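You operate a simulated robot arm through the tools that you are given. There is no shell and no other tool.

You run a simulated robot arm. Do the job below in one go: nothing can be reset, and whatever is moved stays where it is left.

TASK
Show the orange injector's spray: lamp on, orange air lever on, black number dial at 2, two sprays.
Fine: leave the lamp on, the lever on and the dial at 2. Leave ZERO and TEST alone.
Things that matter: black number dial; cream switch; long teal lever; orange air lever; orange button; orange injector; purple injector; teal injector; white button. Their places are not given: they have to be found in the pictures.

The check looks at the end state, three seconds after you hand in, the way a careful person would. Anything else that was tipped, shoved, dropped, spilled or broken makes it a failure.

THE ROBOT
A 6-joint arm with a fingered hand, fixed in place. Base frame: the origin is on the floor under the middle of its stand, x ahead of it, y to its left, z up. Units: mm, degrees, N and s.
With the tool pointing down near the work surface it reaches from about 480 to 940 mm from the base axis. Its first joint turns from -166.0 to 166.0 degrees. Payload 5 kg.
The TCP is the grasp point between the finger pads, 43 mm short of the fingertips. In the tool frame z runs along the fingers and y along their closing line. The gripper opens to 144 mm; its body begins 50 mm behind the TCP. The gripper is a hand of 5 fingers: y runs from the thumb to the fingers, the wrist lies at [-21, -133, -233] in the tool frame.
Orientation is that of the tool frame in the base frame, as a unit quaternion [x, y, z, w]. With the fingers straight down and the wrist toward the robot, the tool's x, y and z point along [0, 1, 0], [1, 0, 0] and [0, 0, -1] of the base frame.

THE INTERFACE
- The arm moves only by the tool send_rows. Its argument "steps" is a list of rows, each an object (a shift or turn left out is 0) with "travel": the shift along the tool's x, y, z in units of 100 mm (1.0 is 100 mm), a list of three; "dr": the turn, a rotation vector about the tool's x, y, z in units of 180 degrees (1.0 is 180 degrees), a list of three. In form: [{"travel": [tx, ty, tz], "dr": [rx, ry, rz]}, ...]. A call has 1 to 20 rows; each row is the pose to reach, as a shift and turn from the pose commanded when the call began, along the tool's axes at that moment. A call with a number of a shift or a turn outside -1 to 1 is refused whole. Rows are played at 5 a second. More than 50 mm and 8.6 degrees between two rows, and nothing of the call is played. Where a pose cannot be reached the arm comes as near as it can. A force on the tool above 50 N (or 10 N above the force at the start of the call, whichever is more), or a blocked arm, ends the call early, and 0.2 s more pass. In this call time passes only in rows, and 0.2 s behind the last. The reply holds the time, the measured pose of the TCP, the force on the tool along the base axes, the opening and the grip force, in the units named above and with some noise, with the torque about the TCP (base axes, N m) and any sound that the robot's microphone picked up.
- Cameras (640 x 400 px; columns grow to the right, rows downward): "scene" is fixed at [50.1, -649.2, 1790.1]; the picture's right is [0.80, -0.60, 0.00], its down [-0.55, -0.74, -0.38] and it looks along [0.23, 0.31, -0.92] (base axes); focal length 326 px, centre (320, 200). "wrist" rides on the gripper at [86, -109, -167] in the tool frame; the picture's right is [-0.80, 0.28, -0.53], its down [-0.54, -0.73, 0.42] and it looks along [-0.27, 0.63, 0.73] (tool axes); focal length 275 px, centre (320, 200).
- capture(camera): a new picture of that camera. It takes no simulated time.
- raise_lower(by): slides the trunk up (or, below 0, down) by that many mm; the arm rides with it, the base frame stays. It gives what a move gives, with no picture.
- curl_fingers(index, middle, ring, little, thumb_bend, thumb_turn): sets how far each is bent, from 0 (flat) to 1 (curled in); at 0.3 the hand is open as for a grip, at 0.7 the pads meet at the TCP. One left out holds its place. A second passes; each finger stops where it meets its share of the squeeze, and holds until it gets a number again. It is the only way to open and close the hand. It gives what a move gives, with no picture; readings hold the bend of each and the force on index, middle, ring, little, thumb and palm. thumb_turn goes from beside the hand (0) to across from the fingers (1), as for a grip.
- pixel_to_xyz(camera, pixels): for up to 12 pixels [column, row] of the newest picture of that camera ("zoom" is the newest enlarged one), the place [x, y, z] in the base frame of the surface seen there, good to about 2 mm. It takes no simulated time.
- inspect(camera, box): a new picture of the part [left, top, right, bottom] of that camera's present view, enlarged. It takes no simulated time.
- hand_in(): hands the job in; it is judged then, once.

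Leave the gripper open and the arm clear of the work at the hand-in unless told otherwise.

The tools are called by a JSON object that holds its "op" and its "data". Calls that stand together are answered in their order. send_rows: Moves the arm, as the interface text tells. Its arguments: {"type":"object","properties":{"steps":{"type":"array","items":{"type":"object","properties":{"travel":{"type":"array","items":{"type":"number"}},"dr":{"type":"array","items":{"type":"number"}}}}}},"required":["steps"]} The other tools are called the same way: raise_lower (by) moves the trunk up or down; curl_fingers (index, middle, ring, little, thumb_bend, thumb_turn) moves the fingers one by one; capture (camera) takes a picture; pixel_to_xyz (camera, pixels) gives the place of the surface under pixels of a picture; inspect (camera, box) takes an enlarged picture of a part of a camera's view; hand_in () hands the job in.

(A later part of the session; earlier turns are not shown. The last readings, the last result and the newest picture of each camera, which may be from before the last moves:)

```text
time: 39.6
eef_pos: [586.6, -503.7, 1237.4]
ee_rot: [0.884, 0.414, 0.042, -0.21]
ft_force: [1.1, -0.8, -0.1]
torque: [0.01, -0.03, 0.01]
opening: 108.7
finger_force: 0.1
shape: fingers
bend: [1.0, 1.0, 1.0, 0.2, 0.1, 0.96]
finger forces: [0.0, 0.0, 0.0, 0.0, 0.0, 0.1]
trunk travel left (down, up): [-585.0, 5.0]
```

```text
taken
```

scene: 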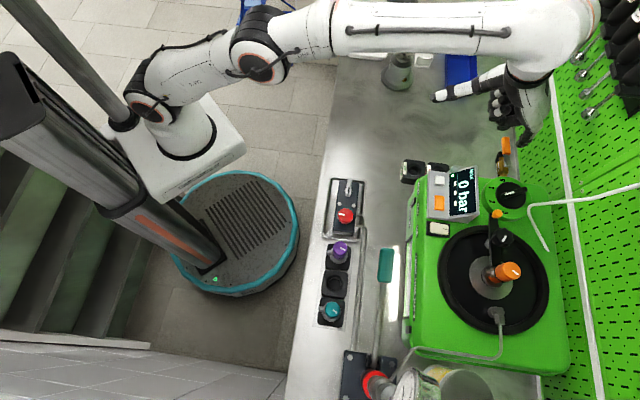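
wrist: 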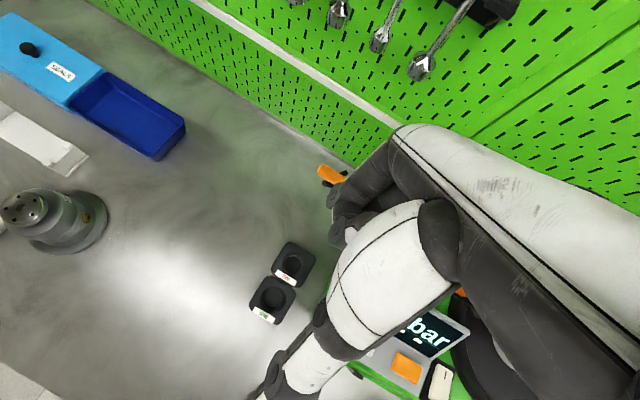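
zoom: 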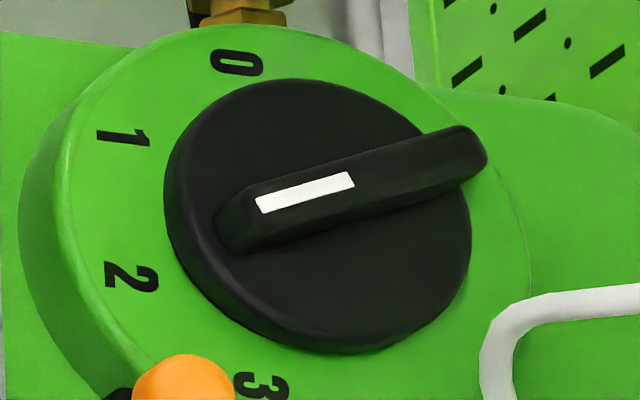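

The dial rests at ~160° = digit 2 (mark from (567,-672) to (547,-665)). Now to the lever: first I'll pull back 90 mm toward -u and then level the hand again (undo 20° tilt and 15° roll).

{"op": "send_rows", "data": {"steps": [{"travel": [-0.027, -0.28, 0.097]}, {"travel": [-0.055, -0.57, 0.193]}, {"travel": [-0.082, -0.85, 0.29]}, {"travel": [-0.082, -0.85, 0.29]}]}}

{"op": "send_rows", "data": {"steps": [{"dr": [-0.028, -0.02, -0.0036]}, {"dr": [-0.055, -0.041, -0.0073]}, {"dr": [-0.083, -0.061, -0.011]}, {"dr": [-0.11, -0.081, -0.0145]}, {"dr": [-0.11, -0.081, -0.0145]}]}}

{"op": "curl_fingers", "data": {"index": 0.7, "middle": 0.7, "ring": 0.7, "little": 1.0, "thumb_bend": 0.45}}

{"op": "capture", "data": {"camera": "scene"}}

{"op": "capture", "data": {"camera": "wrist"}}

```text
time: 40.6
eef_pos: [511.6, -449.6, 1235.6]
ee_rot: [0.884, 0.415, 0.042, -0.21]
ft_force: [0.2, 0.4, -0.1]
torque: [-0.03, 0.03, -0.02]
opening: 108.5
finger_force: 0.0
shape: fingers
bend: [1.0, 1.0, 1.0, 0.2, 0.1, 0.96]
finger forces: [0.0, 0.0, 0.0, 0.1, 0.0, 0.1]
trunk travel left (down, up): [-585.0, 5.0]
```

```text
time: 41.8
eef_pos: [515.0, -448.8, 1239.1]
ee_rot: [0.896, 0.445, 0.004, 0.0]
ft_force: [0.0, -0.8, -0.1]
torque: [0.01, 0.0, -0.01]
opening: 108.5
finger_force: 0.1
shape: fingers
bend: [1.0, 1.0, 1.0, 0.2, 0.1, 0.96]
finger forces: [0.1, 0.1, 0.1, 0.1, 0.0, 0.0]
trunk travel left (down, up): [-585.0, 5.0]
```

```text
time: 42.8
eef_pos: [514.0, -447.9, 1238.8]
ee_rot: [0.896, 0.445, 0.005, -0.001]
ft_force: [-0.3, -0.2, 0.2]
torque: [0.0, -0.02, 0.0]
opening: 51.9
finger_force: 0.1
shape: fingers
bend: [0.7, 0.7, 0.7, 1.0, 0.45, 0.99]
finger forces: [0.0, 0.0, 0.0, 0.1, 0.0, 0.1]
trunk travel left (down, up): [-585.0, 5.0]
```

```text
taken
```

scene: 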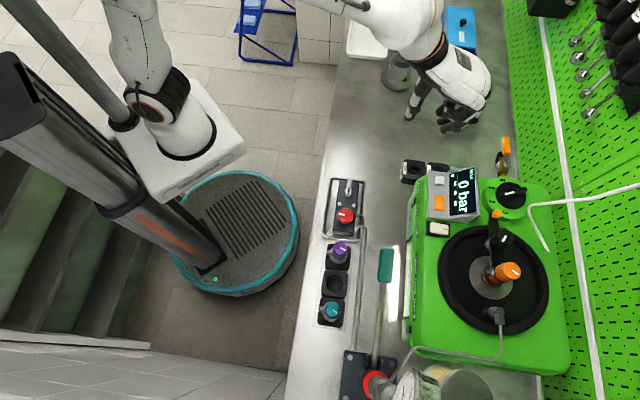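

```text
taken
```

wrist: 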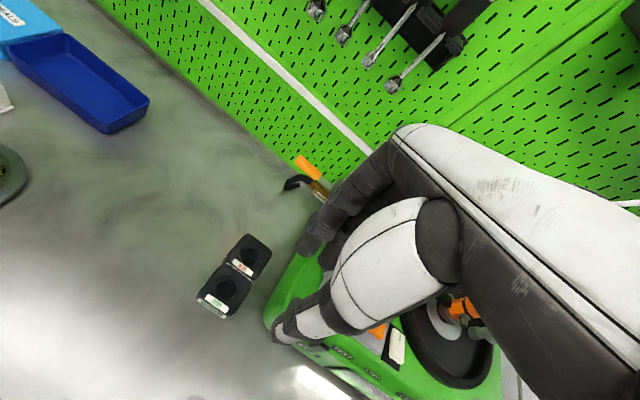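

The hand is level again. Before approaching, I'll zoom on the lever and its pivot (columns 340-420, rows 240-400) to measure the handle.

{"op": "inspect", "data": {"camera": "scene", "box": [360, 240, 424, 290]}}

{"op": "pixel_to_xyz", "data": {"camera": "zoom", "pixels": [[200, 100], [240, 80], [285, 80], [300, 130], [250, 160], [200, 200], [240, 330], [200, 330], [270, 330], [240, 200], [400, 200], [460, 250]]}}

```text
8.00 times, centred on (392, 265) of scene
```

zoom: 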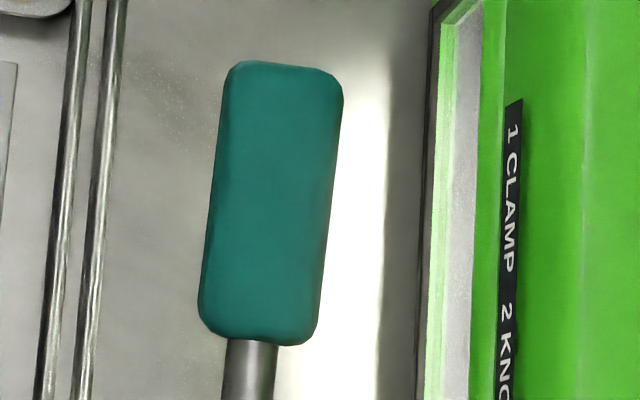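

```text
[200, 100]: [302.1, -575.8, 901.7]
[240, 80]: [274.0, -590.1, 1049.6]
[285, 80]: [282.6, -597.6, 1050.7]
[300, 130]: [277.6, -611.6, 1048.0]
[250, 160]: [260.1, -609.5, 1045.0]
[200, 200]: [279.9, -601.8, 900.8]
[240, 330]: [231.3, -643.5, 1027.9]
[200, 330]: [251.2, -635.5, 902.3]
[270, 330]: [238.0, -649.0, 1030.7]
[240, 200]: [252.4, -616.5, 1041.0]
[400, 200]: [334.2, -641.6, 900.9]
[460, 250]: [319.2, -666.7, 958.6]
```

Handle top runs from (u 584, v -308, z 1050) to (u 576, v -376, z 1029), ~29 mm wide. I'll carry the hand at z≈1239 to above it: -107 mm u and -276 mm v in three calls.

{"op": "send_rows", "data": {"steps": [{"travel": [-0.3, -0.12, 0]}, {"travel": [-0.6, -0.24, 0]}, {"travel": [-0.92, -0.357, 0]}, {"travel": [-0.92, -0.357, 0]}]}}

{"op": "send_rows", "data": {"steps": [{"travel": [-0.3, -0.12, 0]}, {"travel": [-0.6, -0.24, 0]}, {"travel": [-0.92, -0.357, 0]}, {"travel": [-0.92, -0.357, 0]}]}}

{"op": "send_rows", "data": {"steps": [{"travel": [-0.3, -0.12, 0]}, {"travel": [-0.6, -0.24, 0]}, {"travel": [-0.92, -0.357, 0]}, {"travel": [-0.92, -0.357, 0]}]}}

{"op": "capture", "data": {"camera": "scene"}}

{"op": "capture", "data": {"camera": "wrist"}}

```text
time: 43.8
eef_pos: [428.0, -497.8, 1239.8]
ee_rot: [0.896, 0.444, 0.004, -0.001]
ft_force: [0.1, -0.1, 0.1]
torque: [0.03, 0.02, -0.01]
opening: 52.1
finger_force: 0.0
shape: fingers
bend: [0.7, 0.7, 0.7, 1.0, 0.45, 0.99]
finger forces: [0.1, 0.0, 0.1, 0.0, 0.1, 0.0]
trunk travel left (down, up): [-585.0, 5.0]
```

```text
time: 44.8
eef_pos: [344.0, -549.6, 1237.2]
ee_rot: [0.896, 0.444, 0.005, -0.001]
ft_force: [-0.2, -1.1, 0.0]
torque: [-0.01, -0.02, 0.0]
opening: 51.8
finger_force: 0.0
shape: fingers
bend: [0.7, 0.7, 0.7, 1.0, 0.45, 0.99]
finger forces: [0.0, 0.0, 0.0, 0.0, 0.0, 0.0]
trunk travel left (down, up): [-585.0, 5.0]
```

```text
time: 45.8
eef_pos: [259.8, -600.2, 1236.3]
ee_rot: [0.896, 0.444, 0.005, 0.0]
ft_force: [0.0, 0.4, -0.7]
torque: [0.01, -0.03, -0.01]
opening: 52.2
finger_force: 0.0
shape: fingers
bend: [0.7, 0.7, 0.7, 1.0, 0.45, 0.99]
finger forces: [0.0, 0.0, 0.0, 0.0, 0.1, 0.0]
trunk travel left (down, up): [-585.0, 5.0]
```

```text
taken
```

scene: 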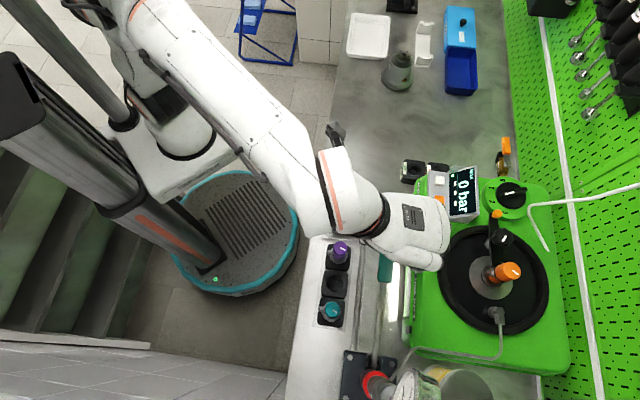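

```text
taken
```

wrist: 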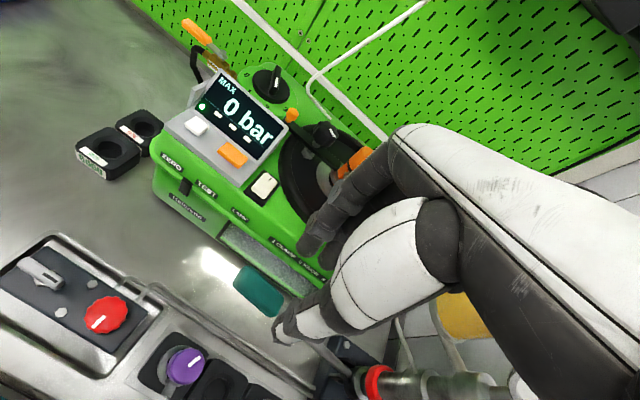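

TCP is at u≈568, v≈-324, z 1236, above the handle. I'll zoom the wrist view (columns 220-400, rows 180-360) to measure the index and thumb tips and the handle.

{"op": "inspect", "data": {"camera": "wrist", "box": [220, 200, 380, 360]}}

{"op": "pixel_to_xyz", "data": {"camera": "wrist", "pixels": [[304, 252], [300, 245], [312, 240], [315, 252], [275, 325], [280, 320], [290, 330], [287, 305], [310, 310], [300, 335], [255, 280], [262, 300]]}}

```text
2.50 times, centred on (300, 280) of wrist
```

zoom: 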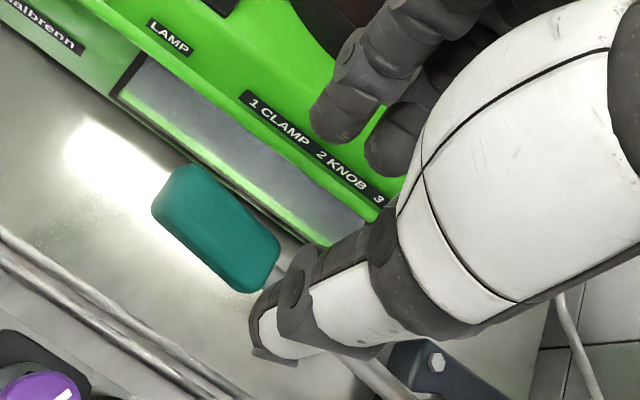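

```text
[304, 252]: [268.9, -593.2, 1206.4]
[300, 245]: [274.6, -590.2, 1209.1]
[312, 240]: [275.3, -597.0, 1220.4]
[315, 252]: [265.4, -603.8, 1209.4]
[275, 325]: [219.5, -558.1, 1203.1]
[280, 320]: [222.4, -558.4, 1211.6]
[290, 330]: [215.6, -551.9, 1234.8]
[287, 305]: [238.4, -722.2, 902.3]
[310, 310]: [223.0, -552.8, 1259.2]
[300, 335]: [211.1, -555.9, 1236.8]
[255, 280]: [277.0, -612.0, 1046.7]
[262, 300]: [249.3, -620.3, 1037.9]
```

Index tip is ~36 mm under the TCP; thumb tip hangs at u≈510, a bit near the purple injector, so I'll bend the thumb to 0.55. Then shift +5 mm u and descend 140 mm to just above the handle (z 1047).

{"op": "curl_fingers", "data": {"thumb_bend": 0.55}}

{"op": "send_rows", "data": {"steps": [{"travel": [0, 0.05, 0.25]}, {"travel": [0, 0.05, 0.5]}, {"travel": [0, 0.05, 0.75]}, {"travel": [0, 0.05, 1.0]}, {"travel": [0, 0.05, 1.0]}]}}

{"op": "inspect", "data": {"camera": "wrist", "box": [220, 200, 380, 360]}}

{"op": "capture", "data": {"camera": "scene"}}

```text
time: 46.8
eef_pos: [261.6, -601.5, 1234.0]
ee_rot: [0.895, 0.446, 0.004, -0.001]
ft_force: [0.1, -0.4, 0.1]
torque: [0.01, -0.01, 0.0]
opening: 34.1
finger_force: 0.0
shape: fingers
bend: [0.7, 0.7, 0.7, 1.0, 0.55, 1.0]
finger forces: [0.0, 0.0, 0.0, 0.0, 0.0, 0.0]
trunk travel left (down, up): [-585.0, 5.0]
```

```text
time: 48.0
eef_pos: [263.8, -604.3, 1135.5]
ee_rot: [0.895, 0.445, 0.004, 0.001]
ft_force: [-0.1, -0.7, 0.2]
torque: [0.0, 0.0, -0.02]
opening: 34.0
finger_force: 0.2
shape: fingers
bend: [0.7, 0.7, 0.7, 1.0, 0.55, 1.0]
finger forces: [0.0, 0.1, 0.0, 0.0, 0.1, 0.0]
trunk travel left (down, up): [-585.0, 5.0]
```

```text
2.50 times, centred on (300, 280) of wrist
```

zoom: 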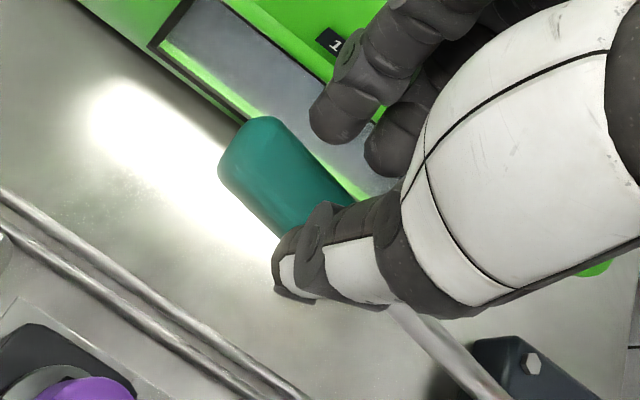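

```text
taken
```

scene: 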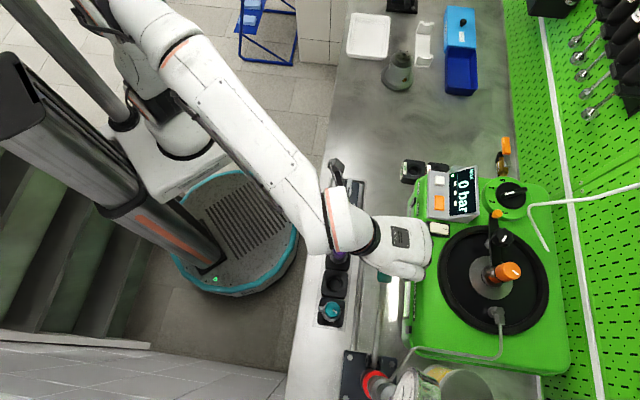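

TCP u≈574, v≈-325, z 1135; index bottom ~1099. Down 42 mm more to just above the handle.

{"op": "send_rows", "data": {"steps": [{"travel": [0, 0, 0.15]}, {"travel": [0, 0, 0.3]}, {"travel": [0, 0, 0.42]}, {"travel": [0, 0, 0.42]}]}}

{"op": "inspect", "data": {"camera": "wrist", "box": [220, 200, 380, 360]}}

{"op": "pixel_to_xyz", "data": {"camera": "zoom", "pixels": [[312, 120], [325, 138], [345, 142], [375, 170], [395, 175], [290, 260], [285, 295], [300, 180], [330, 190], [250, 130], [270, 200], [340, 160]]}}

```text
time: 49.0
eef_pos: [267.5, -606.2, 1092.3]
ee_rot: [0.895, 0.445, 0.005, -0.001]
ft_force: [0.2, 0.2, 1.2]
torque: [0.02, -0.02, 0.03]
opening: 34.2
finger_force: 0.4
shape: fingers
bend: [0.7, 0.7, 0.7, 1.0, 0.55, 1.0]
finger forces: [0.5, 0.0, 0.0, 0.0, 0.1, 0.0]
trunk travel left (down, up): [-585.0, 5.0]
```

```text
2.50 times, centred on (300, 280) of wrist
```

zoom: 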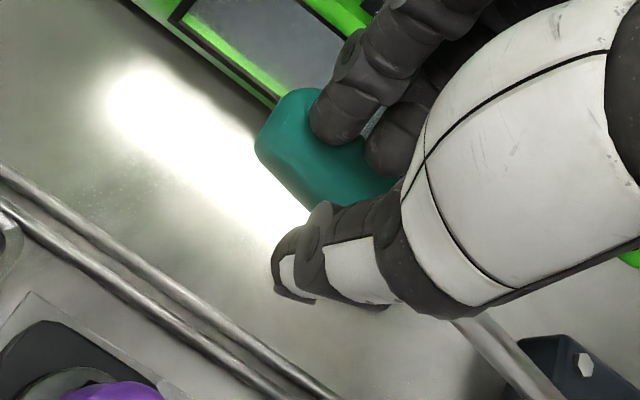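

```text
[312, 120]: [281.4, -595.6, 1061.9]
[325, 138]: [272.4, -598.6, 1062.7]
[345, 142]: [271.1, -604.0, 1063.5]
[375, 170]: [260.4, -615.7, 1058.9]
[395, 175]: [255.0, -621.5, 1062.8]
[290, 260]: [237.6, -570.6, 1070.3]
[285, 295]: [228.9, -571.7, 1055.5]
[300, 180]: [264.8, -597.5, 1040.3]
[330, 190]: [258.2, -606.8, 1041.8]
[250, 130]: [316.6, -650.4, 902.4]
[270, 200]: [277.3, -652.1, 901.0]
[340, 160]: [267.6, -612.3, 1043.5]
```

The index tip is on the handle's end (0.5 N), middle tip over it too. I'll press the lever down along its arc in 8 mm rows (to 72 mm), watching force and sound; the 50 N guard will stop it at a hard end.

{"op": "send_rows", "data": {"steps": [{"travel": [0.02, 0.002, 0.08]}, {"travel": [0.04, 0.004, 0.16]}, {"travel": [0.06, 0.006, 0.24]}, {"travel": [0.075, 0.008, 0.32]}, {"travel": [0.087, 0.009, 0.4]}, {"travel": [0.1, 0.01, 0.48]}, {"travel": [0.107, 0.011, 0.56]}, {"travel": [0.112, 0.012, 0.64]}, {"travel": [0.115, 0.012, 0.72]}]}}

{"op": "capture", "data": {"camera": "scene"}}

{"op": "capture", "data": {"camera": "wrist"}}

```text
time: 51.0
eef_pos: [273.9, -597.9, 1020.9]
ee_rot: [0.896, 0.444, 0.005, 0.0]
ft_force: [1.0, 0.2, 2.9]
torque: [0.06, -0.04, -0.01]
opening: 33.9
finger_force: 0.5
shape: fingers
bend: [0.7, 0.7, 0.7, 1.0, 0.55, 1.0]
finger forces: [1.6, 0.0, 0.0, 0.1, 0.0, 0.0]
trunk travel left (down, up): [-585.0, 5.0]
```

```text
taken
```

scene: 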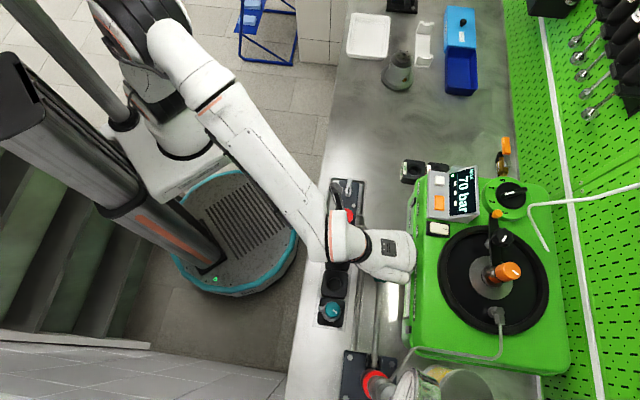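

```text
taken
```

wrist: 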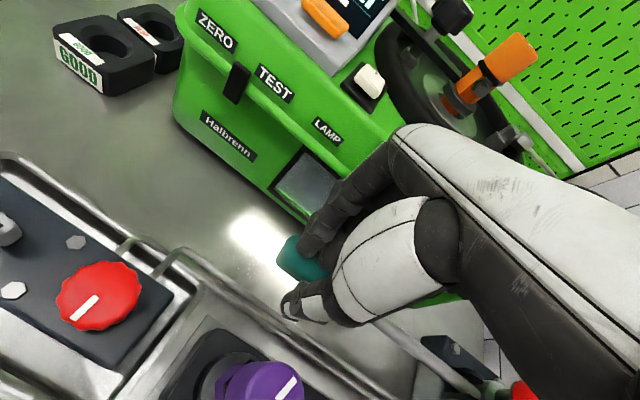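

The display now reads 70 bar with only ~2 N on the index. I'll zoom on the display and lever to see what changed.

{"op": "inspect", "data": {"camera": "scene", "box": [420, 160, 490, 225]}}

{"op": "inspect", "data": {"camera": "scene", "box": [330, 220, 430, 400]}}

{"op": "inspect", "data": {"camera": "wrist", "box": [230, 170, 390, 340]}}

```text
6.15 times, centred on (455, 192) of scene
```

zoom: 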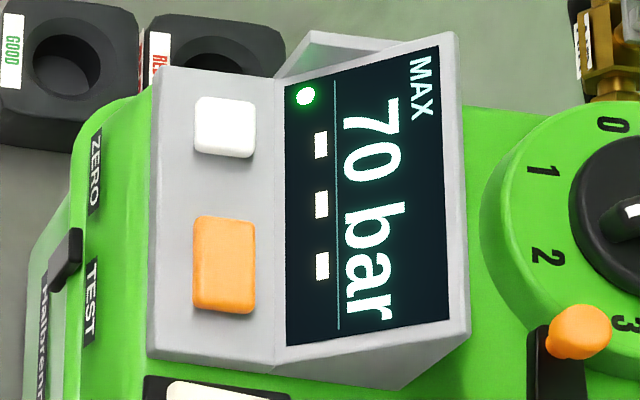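

```text
2.22 times, centred on (380, 310) of scene
```

zoom: 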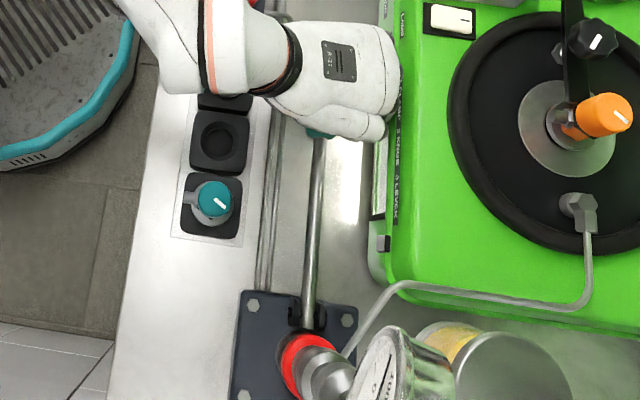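

```text
2.35 times, centred on (310, 255) of wrist
```

zoom: 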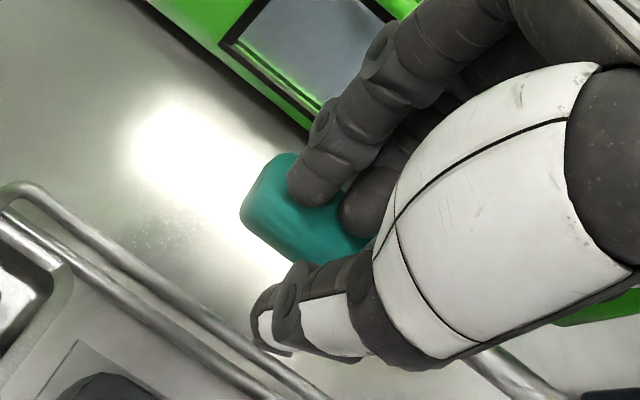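

The stroke isn't at its end (lever still ~3° above level) and force is tiny. I'll press on 24 mm more in 8 mm rows and read the display/sound again.

{"op": "send_rows", "data": {"steps": [{"travel": [0.0, 0.0, 0.08]}, {"travel": [-0.003, 0, 0.16]}, {"travel": [-0.01, -0.001, 0.24]}]}}

{"op": "inspect", "data": {"camera": "scene", "box": [420, 160, 490, 225]}}

{"op": "inspect", "data": {"camera": "wrist", "box": [230, 170, 390, 340]}}

```text
time: 51.6
eef_pos: [280.0, -602.2, 1018.9]
ee_rot: [0.897, 0.442, 0.007, 0.01]
ft_force: [2.9, 4.9, 14.7]
torque: [0.29, -0.25, 0.04]
opening: 28.4
finger_force: 7.9
shape: fingers
bend: [0.71, 0.71, 0.7, 1.0, 0.55, 1.0]
finger forces: [13.4, 2.4, 0.0, 0.0, 0.0, 0.0]
trunk travel left (down, up): [-585.0, 5.0]
stopped in row 3: the force on the tool passed its limit at 56 N (the readings are from after the stop); the commanded pose is now the measured one
```

```text
6.15 times, centred on (455, 192) of scene
```

zoom: 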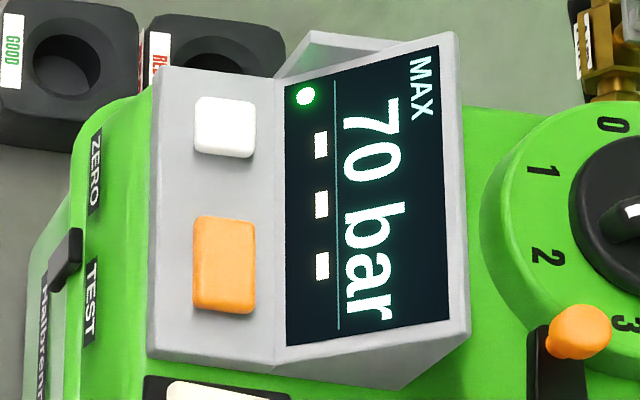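

```text
2.35 times, centred on (310, 255) of wrist
```

zoom: 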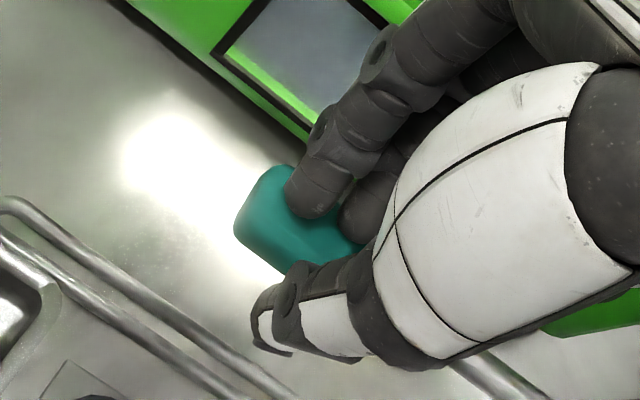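

The lever has hit its end stop (56 N momentarily); display 70 bar, no sound. I'll ease the hand up in small rows and see if the lever follows (spring return) and what the pressure does.

{"op": "send_rows", "data": {"steps": [{"travel": [0, 0, -0.08]}, {"travel": [0, 0, -0.16]}, {"travel": [0, 0, -0.24]}]}}

{"op": "inspect", "data": {"camera": "wrist", "box": [230, 170, 390, 340]}}

{"op": "inspect", "data": {"camera": "scene", "box": [350, 160, 490, 400]}}

```text
time: 52.4
eef_pos: [276.6, -601.5, 1038.3]
ee_rot: [0.897, 0.443, 0.005, 0.007]
ft_force: [-1.1, -1.1, 1.7]
torque: [-0.01, -0.02, -0.05]
opening: 33.4
finger_force: 0.2
shape: fingers
bend: [0.7, 0.7, 0.7, 1.0, 0.55, 1.0]
finger forces: [1.4, 0.0, 0.0, 0.0, 0.0, 0.0]
trunk travel left (down, up): [-585.0, 5.0]
```

```text
2.35 times, centred on (310, 255) of wrist
```

zoom: 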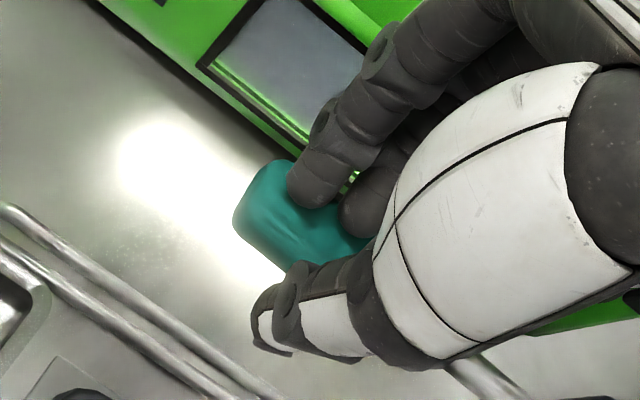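

```text
1.67 times, centred on (420, 280) of scene
```

zoom: 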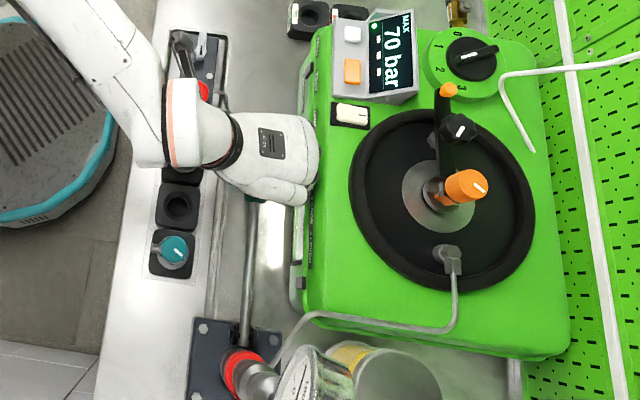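

The lever follows the hand up with ~1.4 N, so it's spring-returned. I'll let it come fully up (TCP to z≈1096) and check the display.

{"op": "send_rows", "data": {"steps": [{"travel": [-0.03, -0.05, -0.15]}, {"travel": [-0.06, -0.06, -0.3]}, {"travel": [-0.09, -0.07, -0.45]}, {"travel": [-0.11, -0.075, -0.58]}, {"travel": [-0.11, -0.075, -0.58]}]}}

{"op": "inspect", "data": {"camera": "wrist", "box": [220, 150, 400, 350]}}

{"op": "inspect", "data": {"camera": "scene", "box": [350, 160, 490, 400]}}

```text
time: 53.6
eef_pos: [262.2, -605.7, 1094.5]
ee_rot: [0.896, 0.443, 0.007, 0.006]
ft_force: [-0.1, -0.3, 0.3]
torque: [0.0, 0.03, -0.02]
opening: 34.0
finger_force: 0.0
shape: fingers
bend: [0.7, 0.7, 0.7, 1.0, 0.55, 1.0]
finger forces: [0.1, 0.1, 0.1, 0.1, 0.1, 0.0]
trunk travel left (down, up): [-585.0, 5.0]
```

```text
2.00 times, centred on (310, 250) of wrist
```

zoom: 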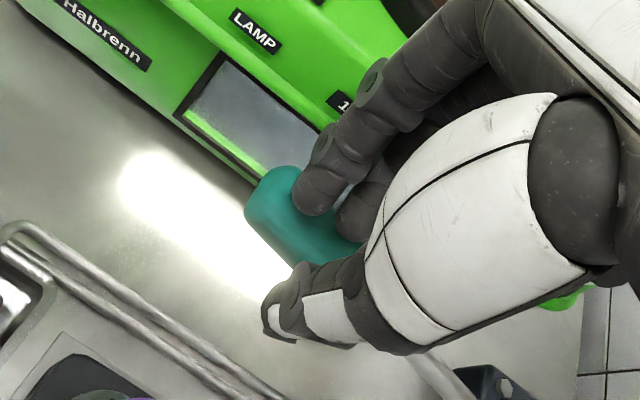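

```text
1.67 times, centred on (420, 280) of scene
```

zoom: 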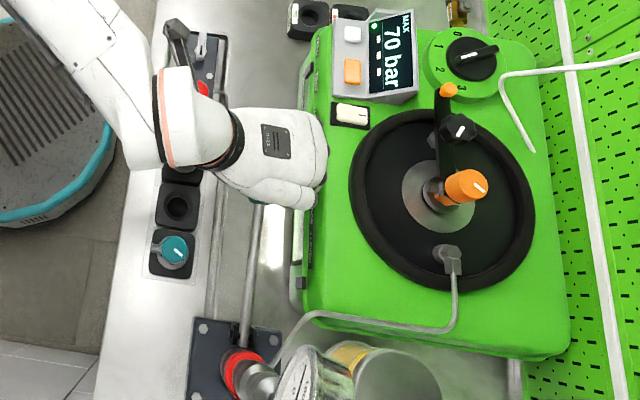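

Lever is back up. Display still shows MAX 70 bar (peak hold). I'll check the analogue gauge at the scene's bottom (columns 370-440, rows 350-400).

{"op": "inspect", "data": {"camera": "scene", "box": [360, 350, 440, 400]}}

{"op": "inspect", "data": {"camera": "scene", "box": [470, 230, 530, 340]}}

{"op": "capture", "data": {"camera": "wrist"}}

```text
8.00 times, centred on (400, 375) of scene
```

zoom: 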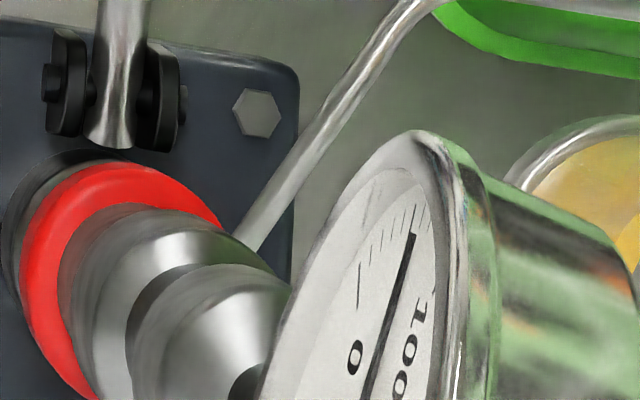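

```text
3.64 times, centred on (500, 285) of scene
```

zoom: 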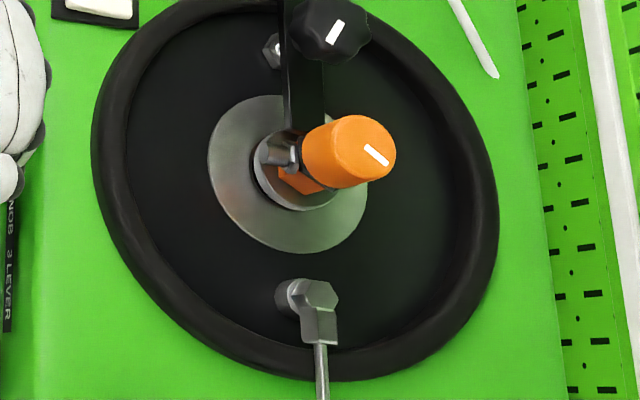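

```text
taken
```

wrist: 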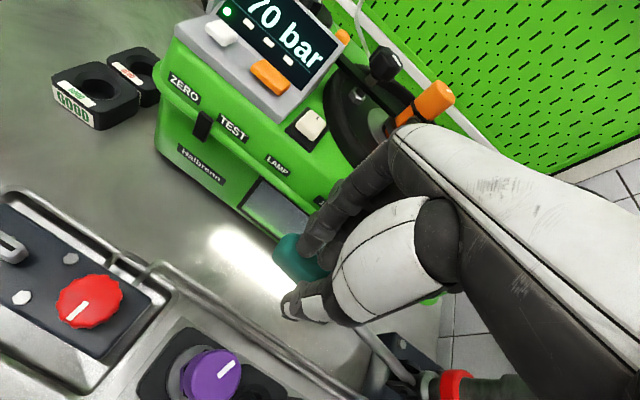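

The gauge needle now stands near 70 bar (it was at 0), so pressure builds stroke by stroke. I'll make the second full stroke down (75 mm along the arc), watching sound, display and gauge.

{"op": "send_rows", "data": {"steps": [{"travel": [0.025, 0.002, 0.1]}, {"travel": [0.05, 0.004, 0.2]}, {"travel": [0.07, 0.007, 0.3]}, {"travel": [0.087, 0.009, 0.4]}, {"travel": [0.1, 0.01, 0.5]}, {"travel": [0.11, 0.011, 0.6]}, {"travel": [0.114, 0.012, 0.69]}, {"travel": [0.115, 0.012, 0.74]}]}}

{"op": "inspect", "data": {"camera": "scene", "box": [420, 160, 490, 225]}}

{"op": "inspect", "data": {"camera": "scene", "box": [360, 350, 440, 400]}}

{"op": "inspect", "data": {"camera": "wrist", "box": [220, 150, 400, 350]}}

```text
time: 55.4
eef_pos: [274.2, -596.1, 1023.3]
ee_rot: [0.897, 0.442, 0.008, 0.006]
ft_force: [-0.6, 1.4, 2.4]
torque: [0.09, -0.01, 0.04]
opening: 32.7
finger_force: 0.5
shape: fingers
bend: [0.7, 0.7, 0.7, 1.0, 0.55, 1.0]
finger forces: [1.4, 0.0, 0.1, 0.0, 0.0, 0.1]
trunk travel left (down, up): [-585.0, 5.0]
```

```text
6.15 times, centred on (455, 192) of scene
```

zoom: 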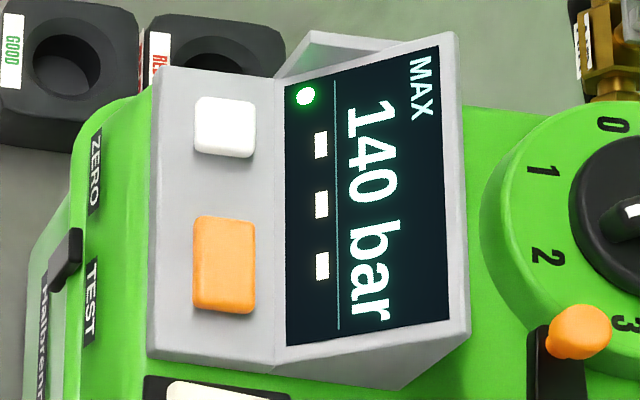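

```text
8.00 times, centred on (400, 375) of scene
```

zoom: 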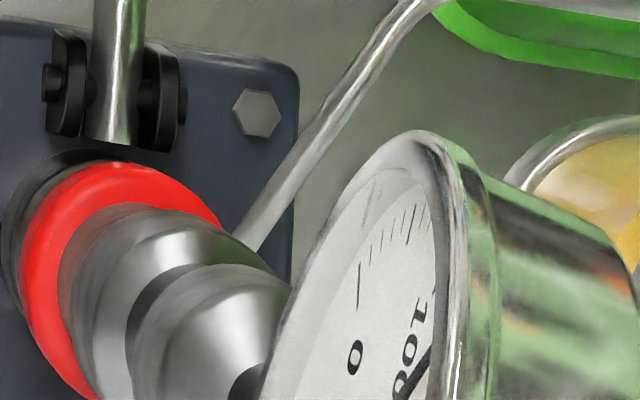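

```text
2.00 times, centred on (310, 250) of wrist
```

zoom: 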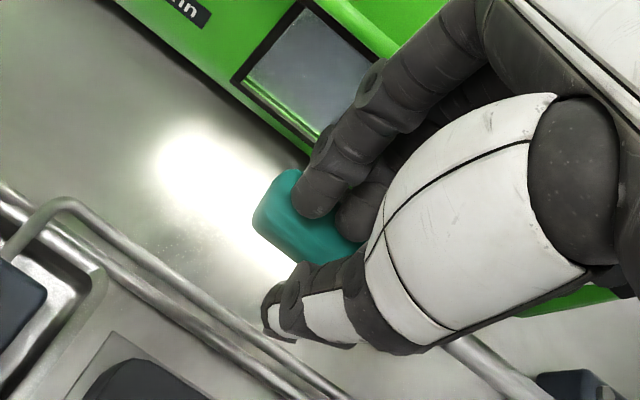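

140 bar now: +70 per stroke, still no spray sound. I'll let the lever up fully and stroke again.

{"op": "send_rows", "data": {"steps": [{"travel": [-0.01, -0.002, -0.15]}, {"travel": [-0.03, -0.004, -0.3]}, {"travel": [-0.06, -0.007, -0.45]}, {"travel": [-0.09, -0.01, -0.6]}, {"travel": [-0.115, -0.012, -0.74]}, {"travel": [-0.115, -0.012, -0.74]}]}}

{"op": "send_rows", "data": {"steps": [{"travel": [0.025, 0.002, 0.1]}, {"travel": [0.05, 0.004, 0.2]}, {"travel": [0.07, 0.007, 0.3]}, {"travel": [0.087, 0.009, 0.4]}, {"travel": [0.1, 0.01, 0.5]}, {"travel": [0.11, 0.011, 0.6]}, {"travel": [0.114, 0.012, 0.69]}, {"travel": [0.115, 0.012, 0.74]}]}}

{"op": "inspect", "data": {"camera": "scene", "box": [420, 160, 490, 225]}}

{"op": "inspect", "data": {"camera": "scene", "box": [360, 350, 440, 400]}}

{"op": "inspect", "data": {"camera": "scene", "box": [390, 230, 560, 390]}}

```text
time: 56.8
eef_pos: [265.1, -605.7, 1100.4]
ee_rot: [0.896, 0.444, 0.006, 0.006]
ft_force: [-0.4, -0.1, -0.1]
torque: [-0.04, 0.01, -0.02]
opening: 34.3
finger_force: 0.2
shape: fingers
bend: [0.7, 0.7, 0.7, 1.0, 0.55, 1.0]
finger forces: [0.0, 0.1, 0.0, 0.0, 0.1, 0.0]
trunk travel left (down, up): [-585.0, 5.0]
```

```text
time: 58.6
eef_pos: [275.1, -597.5, 1023.1]
ee_rot: [0.896, 0.443, 0.007, 0.006]
ft_force: [0.3, 0.5, 1.8]
torque: [0.04, -0.04, 0.0]
opening: 33.2
finger_force: 0.6
shape: fingers
bend: [0.7, 0.7, 0.7, 1.0, 0.55, 1.0]
finger forces: [1.6, 0.1, 0.1, 0.0, 0.0, 0.0]
trunk travel left (down, up): [-585.0, 5.0]
```

```text
6.15 times, centred on (455, 192) of scene
```

zoom: 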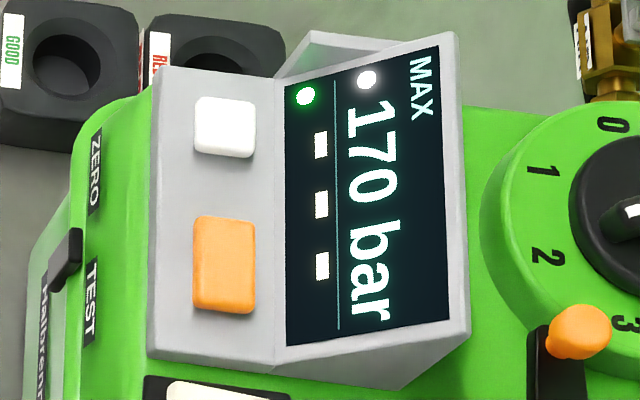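

```text
8.00 times, centred on (400, 375) of scene
```

zoom: 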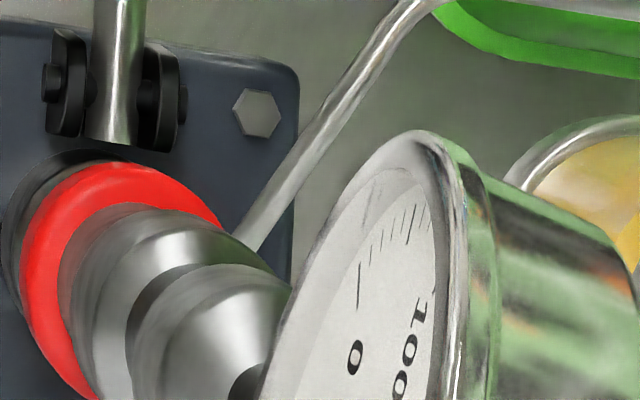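

```text
2.50 times, centred on (475, 310) of scene
```

zoom: 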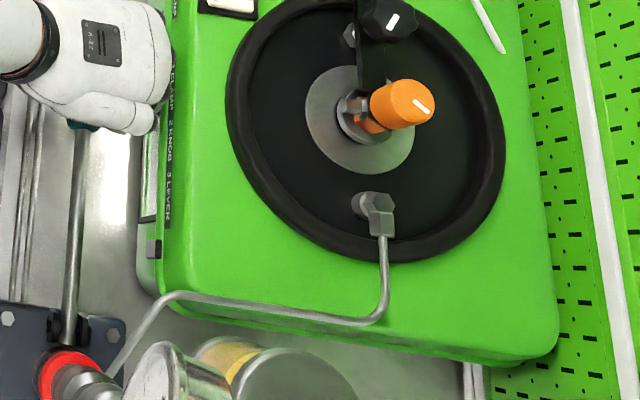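

The display now reads MAX 170 bar with one white dot lit: the injector opened, first spray. I'll let the lever up, look at the display, then make the next stroke.

{"op": "send_rows", "data": {"steps": [{"travel": [-0.01, -0.002, -0.15]}, {"travel": [-0.03, -0.004, -0.3]}, {"travel": [-0.06, -0.007, -0.45]}, {"travel": [-0.09, -0.01, -0.6]}, {"travel": [-0.115, -0.012, -0.74]}, {"travel": [-0.115, -0.012, -0.74]}]}}

{"op": "inspect", "data": {"camera": "scene", "box": [420, 160, 490, 225]}}

{"op": "inspect", "data": {"camera": "scene", "box": [360, 350, 440, 400]}}

```text
time: 60.0
eef_pos: [263.6, -604.0, 1098.6]
ee_rot: [0.896, 0.443, 0.007, 0.006]
ft_force: [0.0, 1.1, 0.1]
torque: [0.02, 0.0, 0.02]
opening: 34.1
finger_force: 0.1
shape: fingers
bend: [0.7, 0.7, 0.7, 1.0, 0.55, 1.0]
finger forces: [0.1, 0.0, 0.0, 0.1, 0.0, 0.0]
trunk travel left (down, up): [-585.0, 5.0]
```

```text
6.15 times, centred on (455, 192) of scene
```

zoom: 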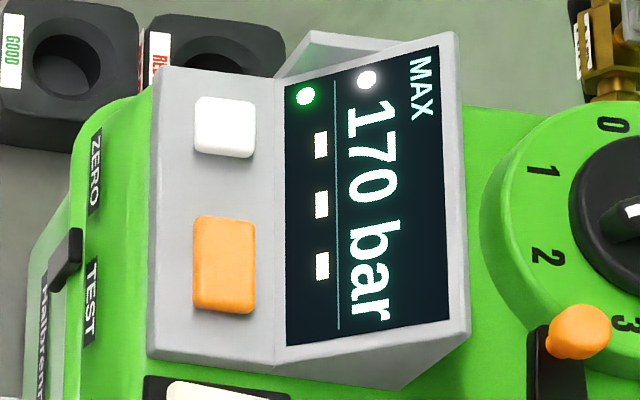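

```text
8.00 times, centred on (400, 375) of scene
```

zoom: 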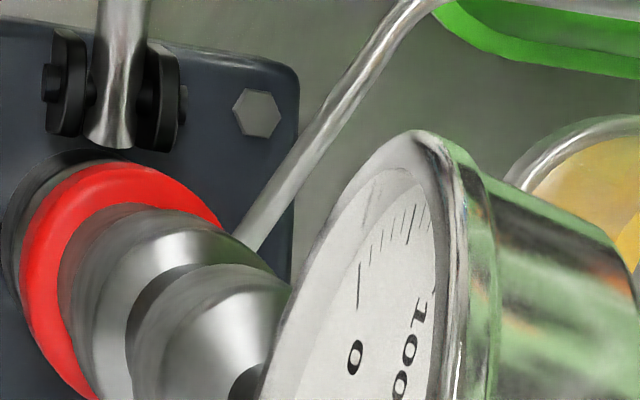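

The dot persists (spray count 1). Now one more full stroke.

{"op": "send_rows", "data": {"steps": [{"travel": [0.025, 0.002, 0.1]}, {"travel": [0.05, 0.004, 0.2]}, {"travel": [0.07, 0.007, 0.3]}, {"travel": [0.087, 0.009, 0.4]}, {"travel": [0.1, 0.01, 0.5]}, {"travel": [0.11, 0.011, 0.6]}, {"travel": [0.114, 0.012, 0.69]}, {"travel": [0.115, 0.012, 0.74]}]}}

{"op": "inspect", "data": {"camera": "scene", "box": [420, 160, 490, 225]}}

{"op": "inspect", "data": {"camera": "scene", "box": [360, 350, 440, 400]}}

```text
time: 61.8
eef_pos: [273.6, -597.7, 1023.8]
ee_rot: [0.896, 0.443, 0.007, 0.007]
ft_force: [0.0, 1.0, 1.5]
torque: [0.06, -0.04, 0.03]
opening: 33.3
finger_force: 0.3
shape: fingers
bend: [0.7, 0.7, 0.7, 1.0, 0.55, 1.0]
finger forces: [1.6, 0.1, 0.0, 0.0, 0.0, 0.0]
trunk travel left (down, up): [-585.0, 5.0]
```

```text
6.15 times, centred on (455, 192) of scene
```

zoom: 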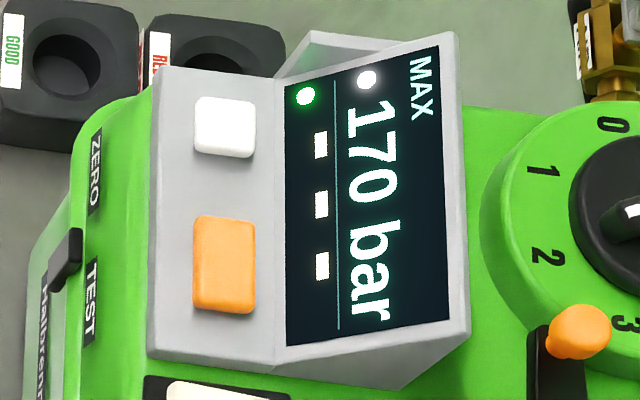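

```text
8.00 times, centred on (400, 375) of scene
```

zoom: 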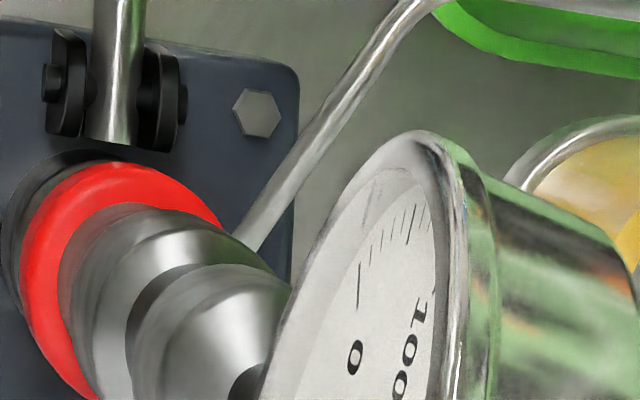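

Display unchanged (170 bar, one dot), so I need to know whether this stroke sprayed again. The needle isn't in the visible part of the gauge (so pressure is above ~150). I'll let the lever up and raise the hand to view the gauge with the wrist camera.

{"op": "send_rows", "data": {"steps": [{"travel": [-0.01, -0.002, -0.15]}, {"travel": [-0.03, -0.004, -0.3]}, {"travel": [-0.06, -0.007, -0.45]}, {"travel": [-0.09, -0.01, -0.6]}, {"travel": [-0.115, -0.012, -0.74]}, {"travel": [-0.115, -0.012, -0.74]}]}}

{"op": "send_rows", "data": {"steps": [{"travel": [0, -0.1, -0.25]}, {"travel": [0, -0.2, -0.5]}, {"travel": [0, -0.3, -0.75]}, {"travel": [0, -0.4, -1.0]}, {"travel": [0, -0.4, -1.0]}]}}

{"op": "send_rows", "data": {"steps": [{"travel": [0, -0.1, -0.25]}, {"travel": [0, -0.2, -0.5]}, {"travel": [0, -0.3, -0.75]}, {"travel": [0, -0.4, -1.0]}, {"travel": [0, -0.4, -1.0]}]}}

{"op": "capture", "data": {"camera": "wrist"}}

{"op": "capture", "data": {"camera": "scene"}}

```text
time: 63.2
eef_pos: [265.5, -605.6, 1096.6]
ee_rot: [0.897, 0.443, 0.008, 0.006]
ft_force: [0.4, -0.4, -0.5]
torque: [-0.02, 0.02, 0.0]
opening: 34.2
finger_force: 0.0
shape: fingers
bend: [0.7, 0.7, 0.7, 1.0, 0.55, 1.0]
finger forces: [0.1, 0.0, 0.0, 0.0, 0.0, 0.1]
trunk travel left (down, up): [-585.0, 5.0]
```

```text
time: 64.4
eef_pos: [231.3, -582.3, 1196.3]
ee_rot: [0.896, 0.443, 0.007, 0.006]
ft_force: [-0.1, -0.4, -0.3]
torque: [-0.02, -0.03, 0.01]
opening: 34.0
finger_force: 0.0
shape: fingers
bend: [0.7, 0.7, 0.7, 1.0, 0.55, 1.0]
finger forces: [0.0, 0.0, 0.0, 0.0, 0.0, 0.0]
trunk travel left (down, up): [-585.0, 5.0]
```

```text
time: 65.6
eef_pos: [197.9, -558.1, 1293.6]
ee_rot: [0.897, 0.443, 0.007, 0.007]
ft_force: [0.2, 0.1, 0.0]
torque: [-0.01, -0.02, -0.03]
opening: 34.2
finger_force: 0.1
shape: fingers
bend: [0.7, 0.7, 0.7, 1.0, 0.55, 1.0]
finger forces: [0.1, 0.0, 0.0, 0.0, 0.0, 0.0]
trunk travel left (down, up): [-585.0, 5.0]
```

```text
taken
```

wrist: 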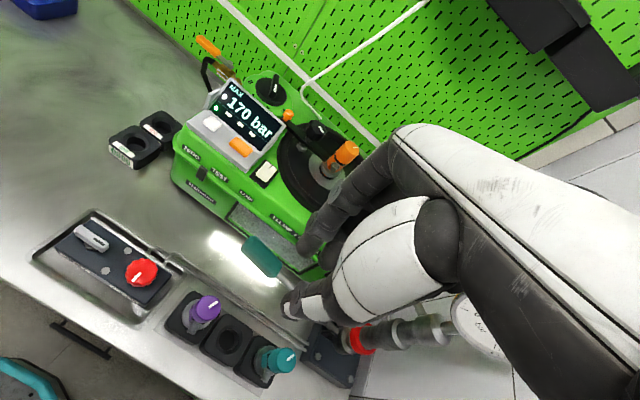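

```text
taken
```

scene: 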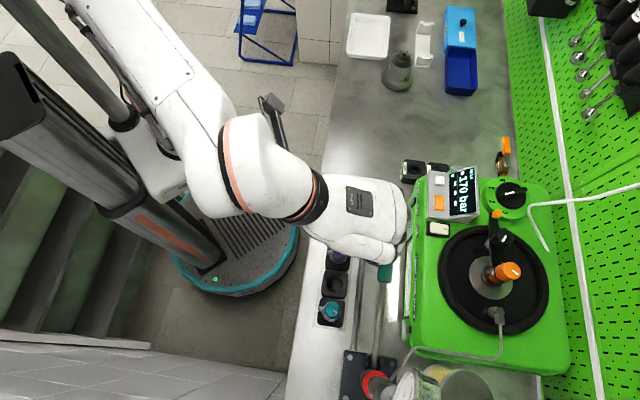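

The gauge is half hidden behind the hand (around (480,325)). I'll go up another 60 mm and zoom in on it.

{"op": "send_rows", "data": {"steps": [{"travel": [0.15, 0, -0.3]}, {"travel": [0.3, 0, -0.6]}, {"travel": [0.5, 0, -0.6]}, {"travel": [0.5, 0, -0.6]}]}}

{"op": "capture", "data": {"camera": "wrist"}}

{"op": "inspect", "data": {"camera": "wrist", "box": [400, 260, 540, 370]}}

{"op": "inspect", "data": {"camera": "wrist", "box": [190, 60, 310, 180]}}

```text
time: 66.6
eef_pos: [226.9, -514.9, 1355.6]
ee_rot: [0.897, 0.443, 0.007, 0.007]
ft_force: [0.4, 0.5, 0.3]
torque: [0.01, 0.02, 0.01]
opening: 34.0
finger_force: 0.1
shape: fingers
bend: [0.7, 0.7, 0.7, 1.0, 0.55, 1.0]
finger forces: [0.0, 0.0, 0.1, 0.0, 0.0, 0.0]
trunk travel left (down, up): [-585.0, 5.0]
```

```text
taken
```

wrist: 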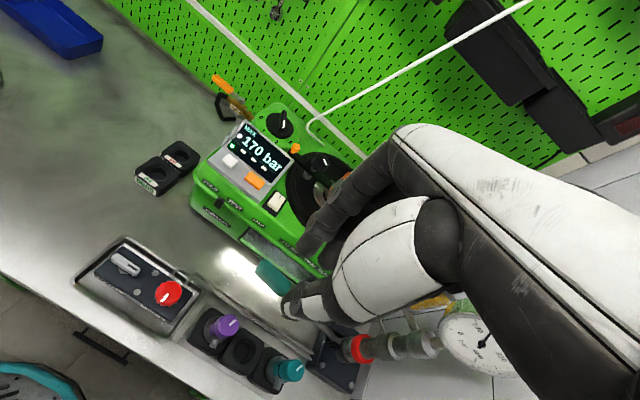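

```text
3.64 times, centred on (470, 315) of wrist
```

zoom: 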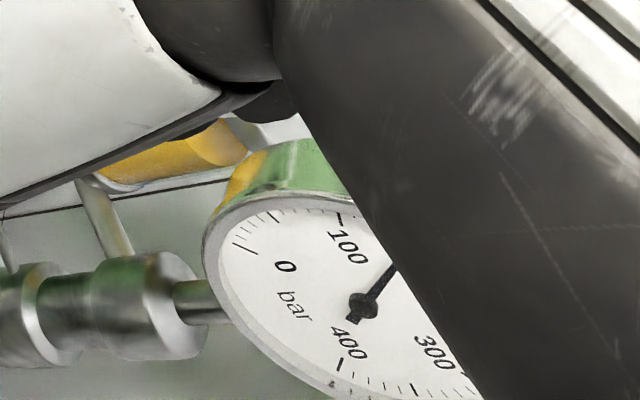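

```text
3.33 times, centred on (250, 120) of wrist
```

zoom: 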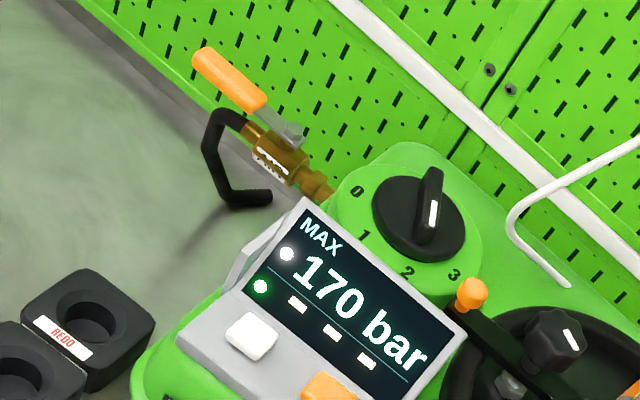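

The gauge now stands at about 170 bar (needle between 100 and 300, near 170), the opening pressure, so the fourth stroke, starting from >145 bar, must also have opened the injector. I'll look at the lit window on the machine's front and the injector area for signs of spray.

{"op": "inspect", "data": {"camera": "wrist", "box": [230, 210, 330, 290]}}

{"op": "inspect", "data": {"camera": "wrist", "box": [230, 110, 310, 180]}}

{"op": "inspect", "data": {"camera": "scene", "box": [380, 230, 460, 330]}}

```text
5.00 times, centred on (280, 250) of wrist
```

zoom: 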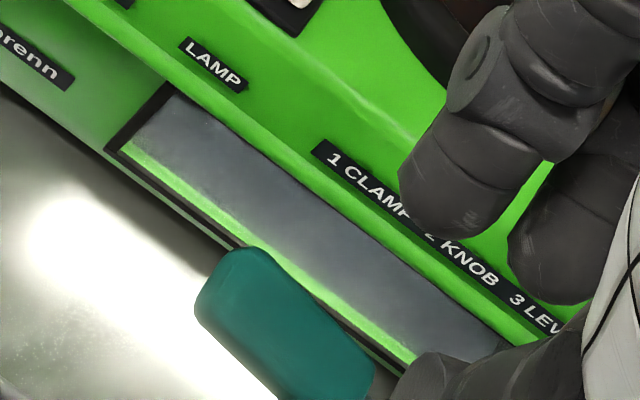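

```text
5.71 times, centred on (270, 145) of wrist
```

zoom: 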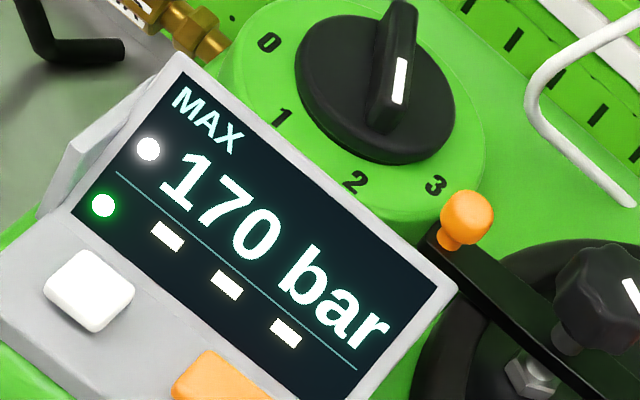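

```text
4.00 times, centred on (420, 280) of scene
```

zoom: 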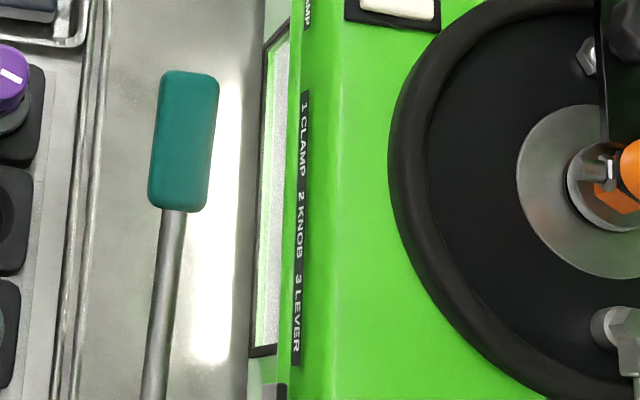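

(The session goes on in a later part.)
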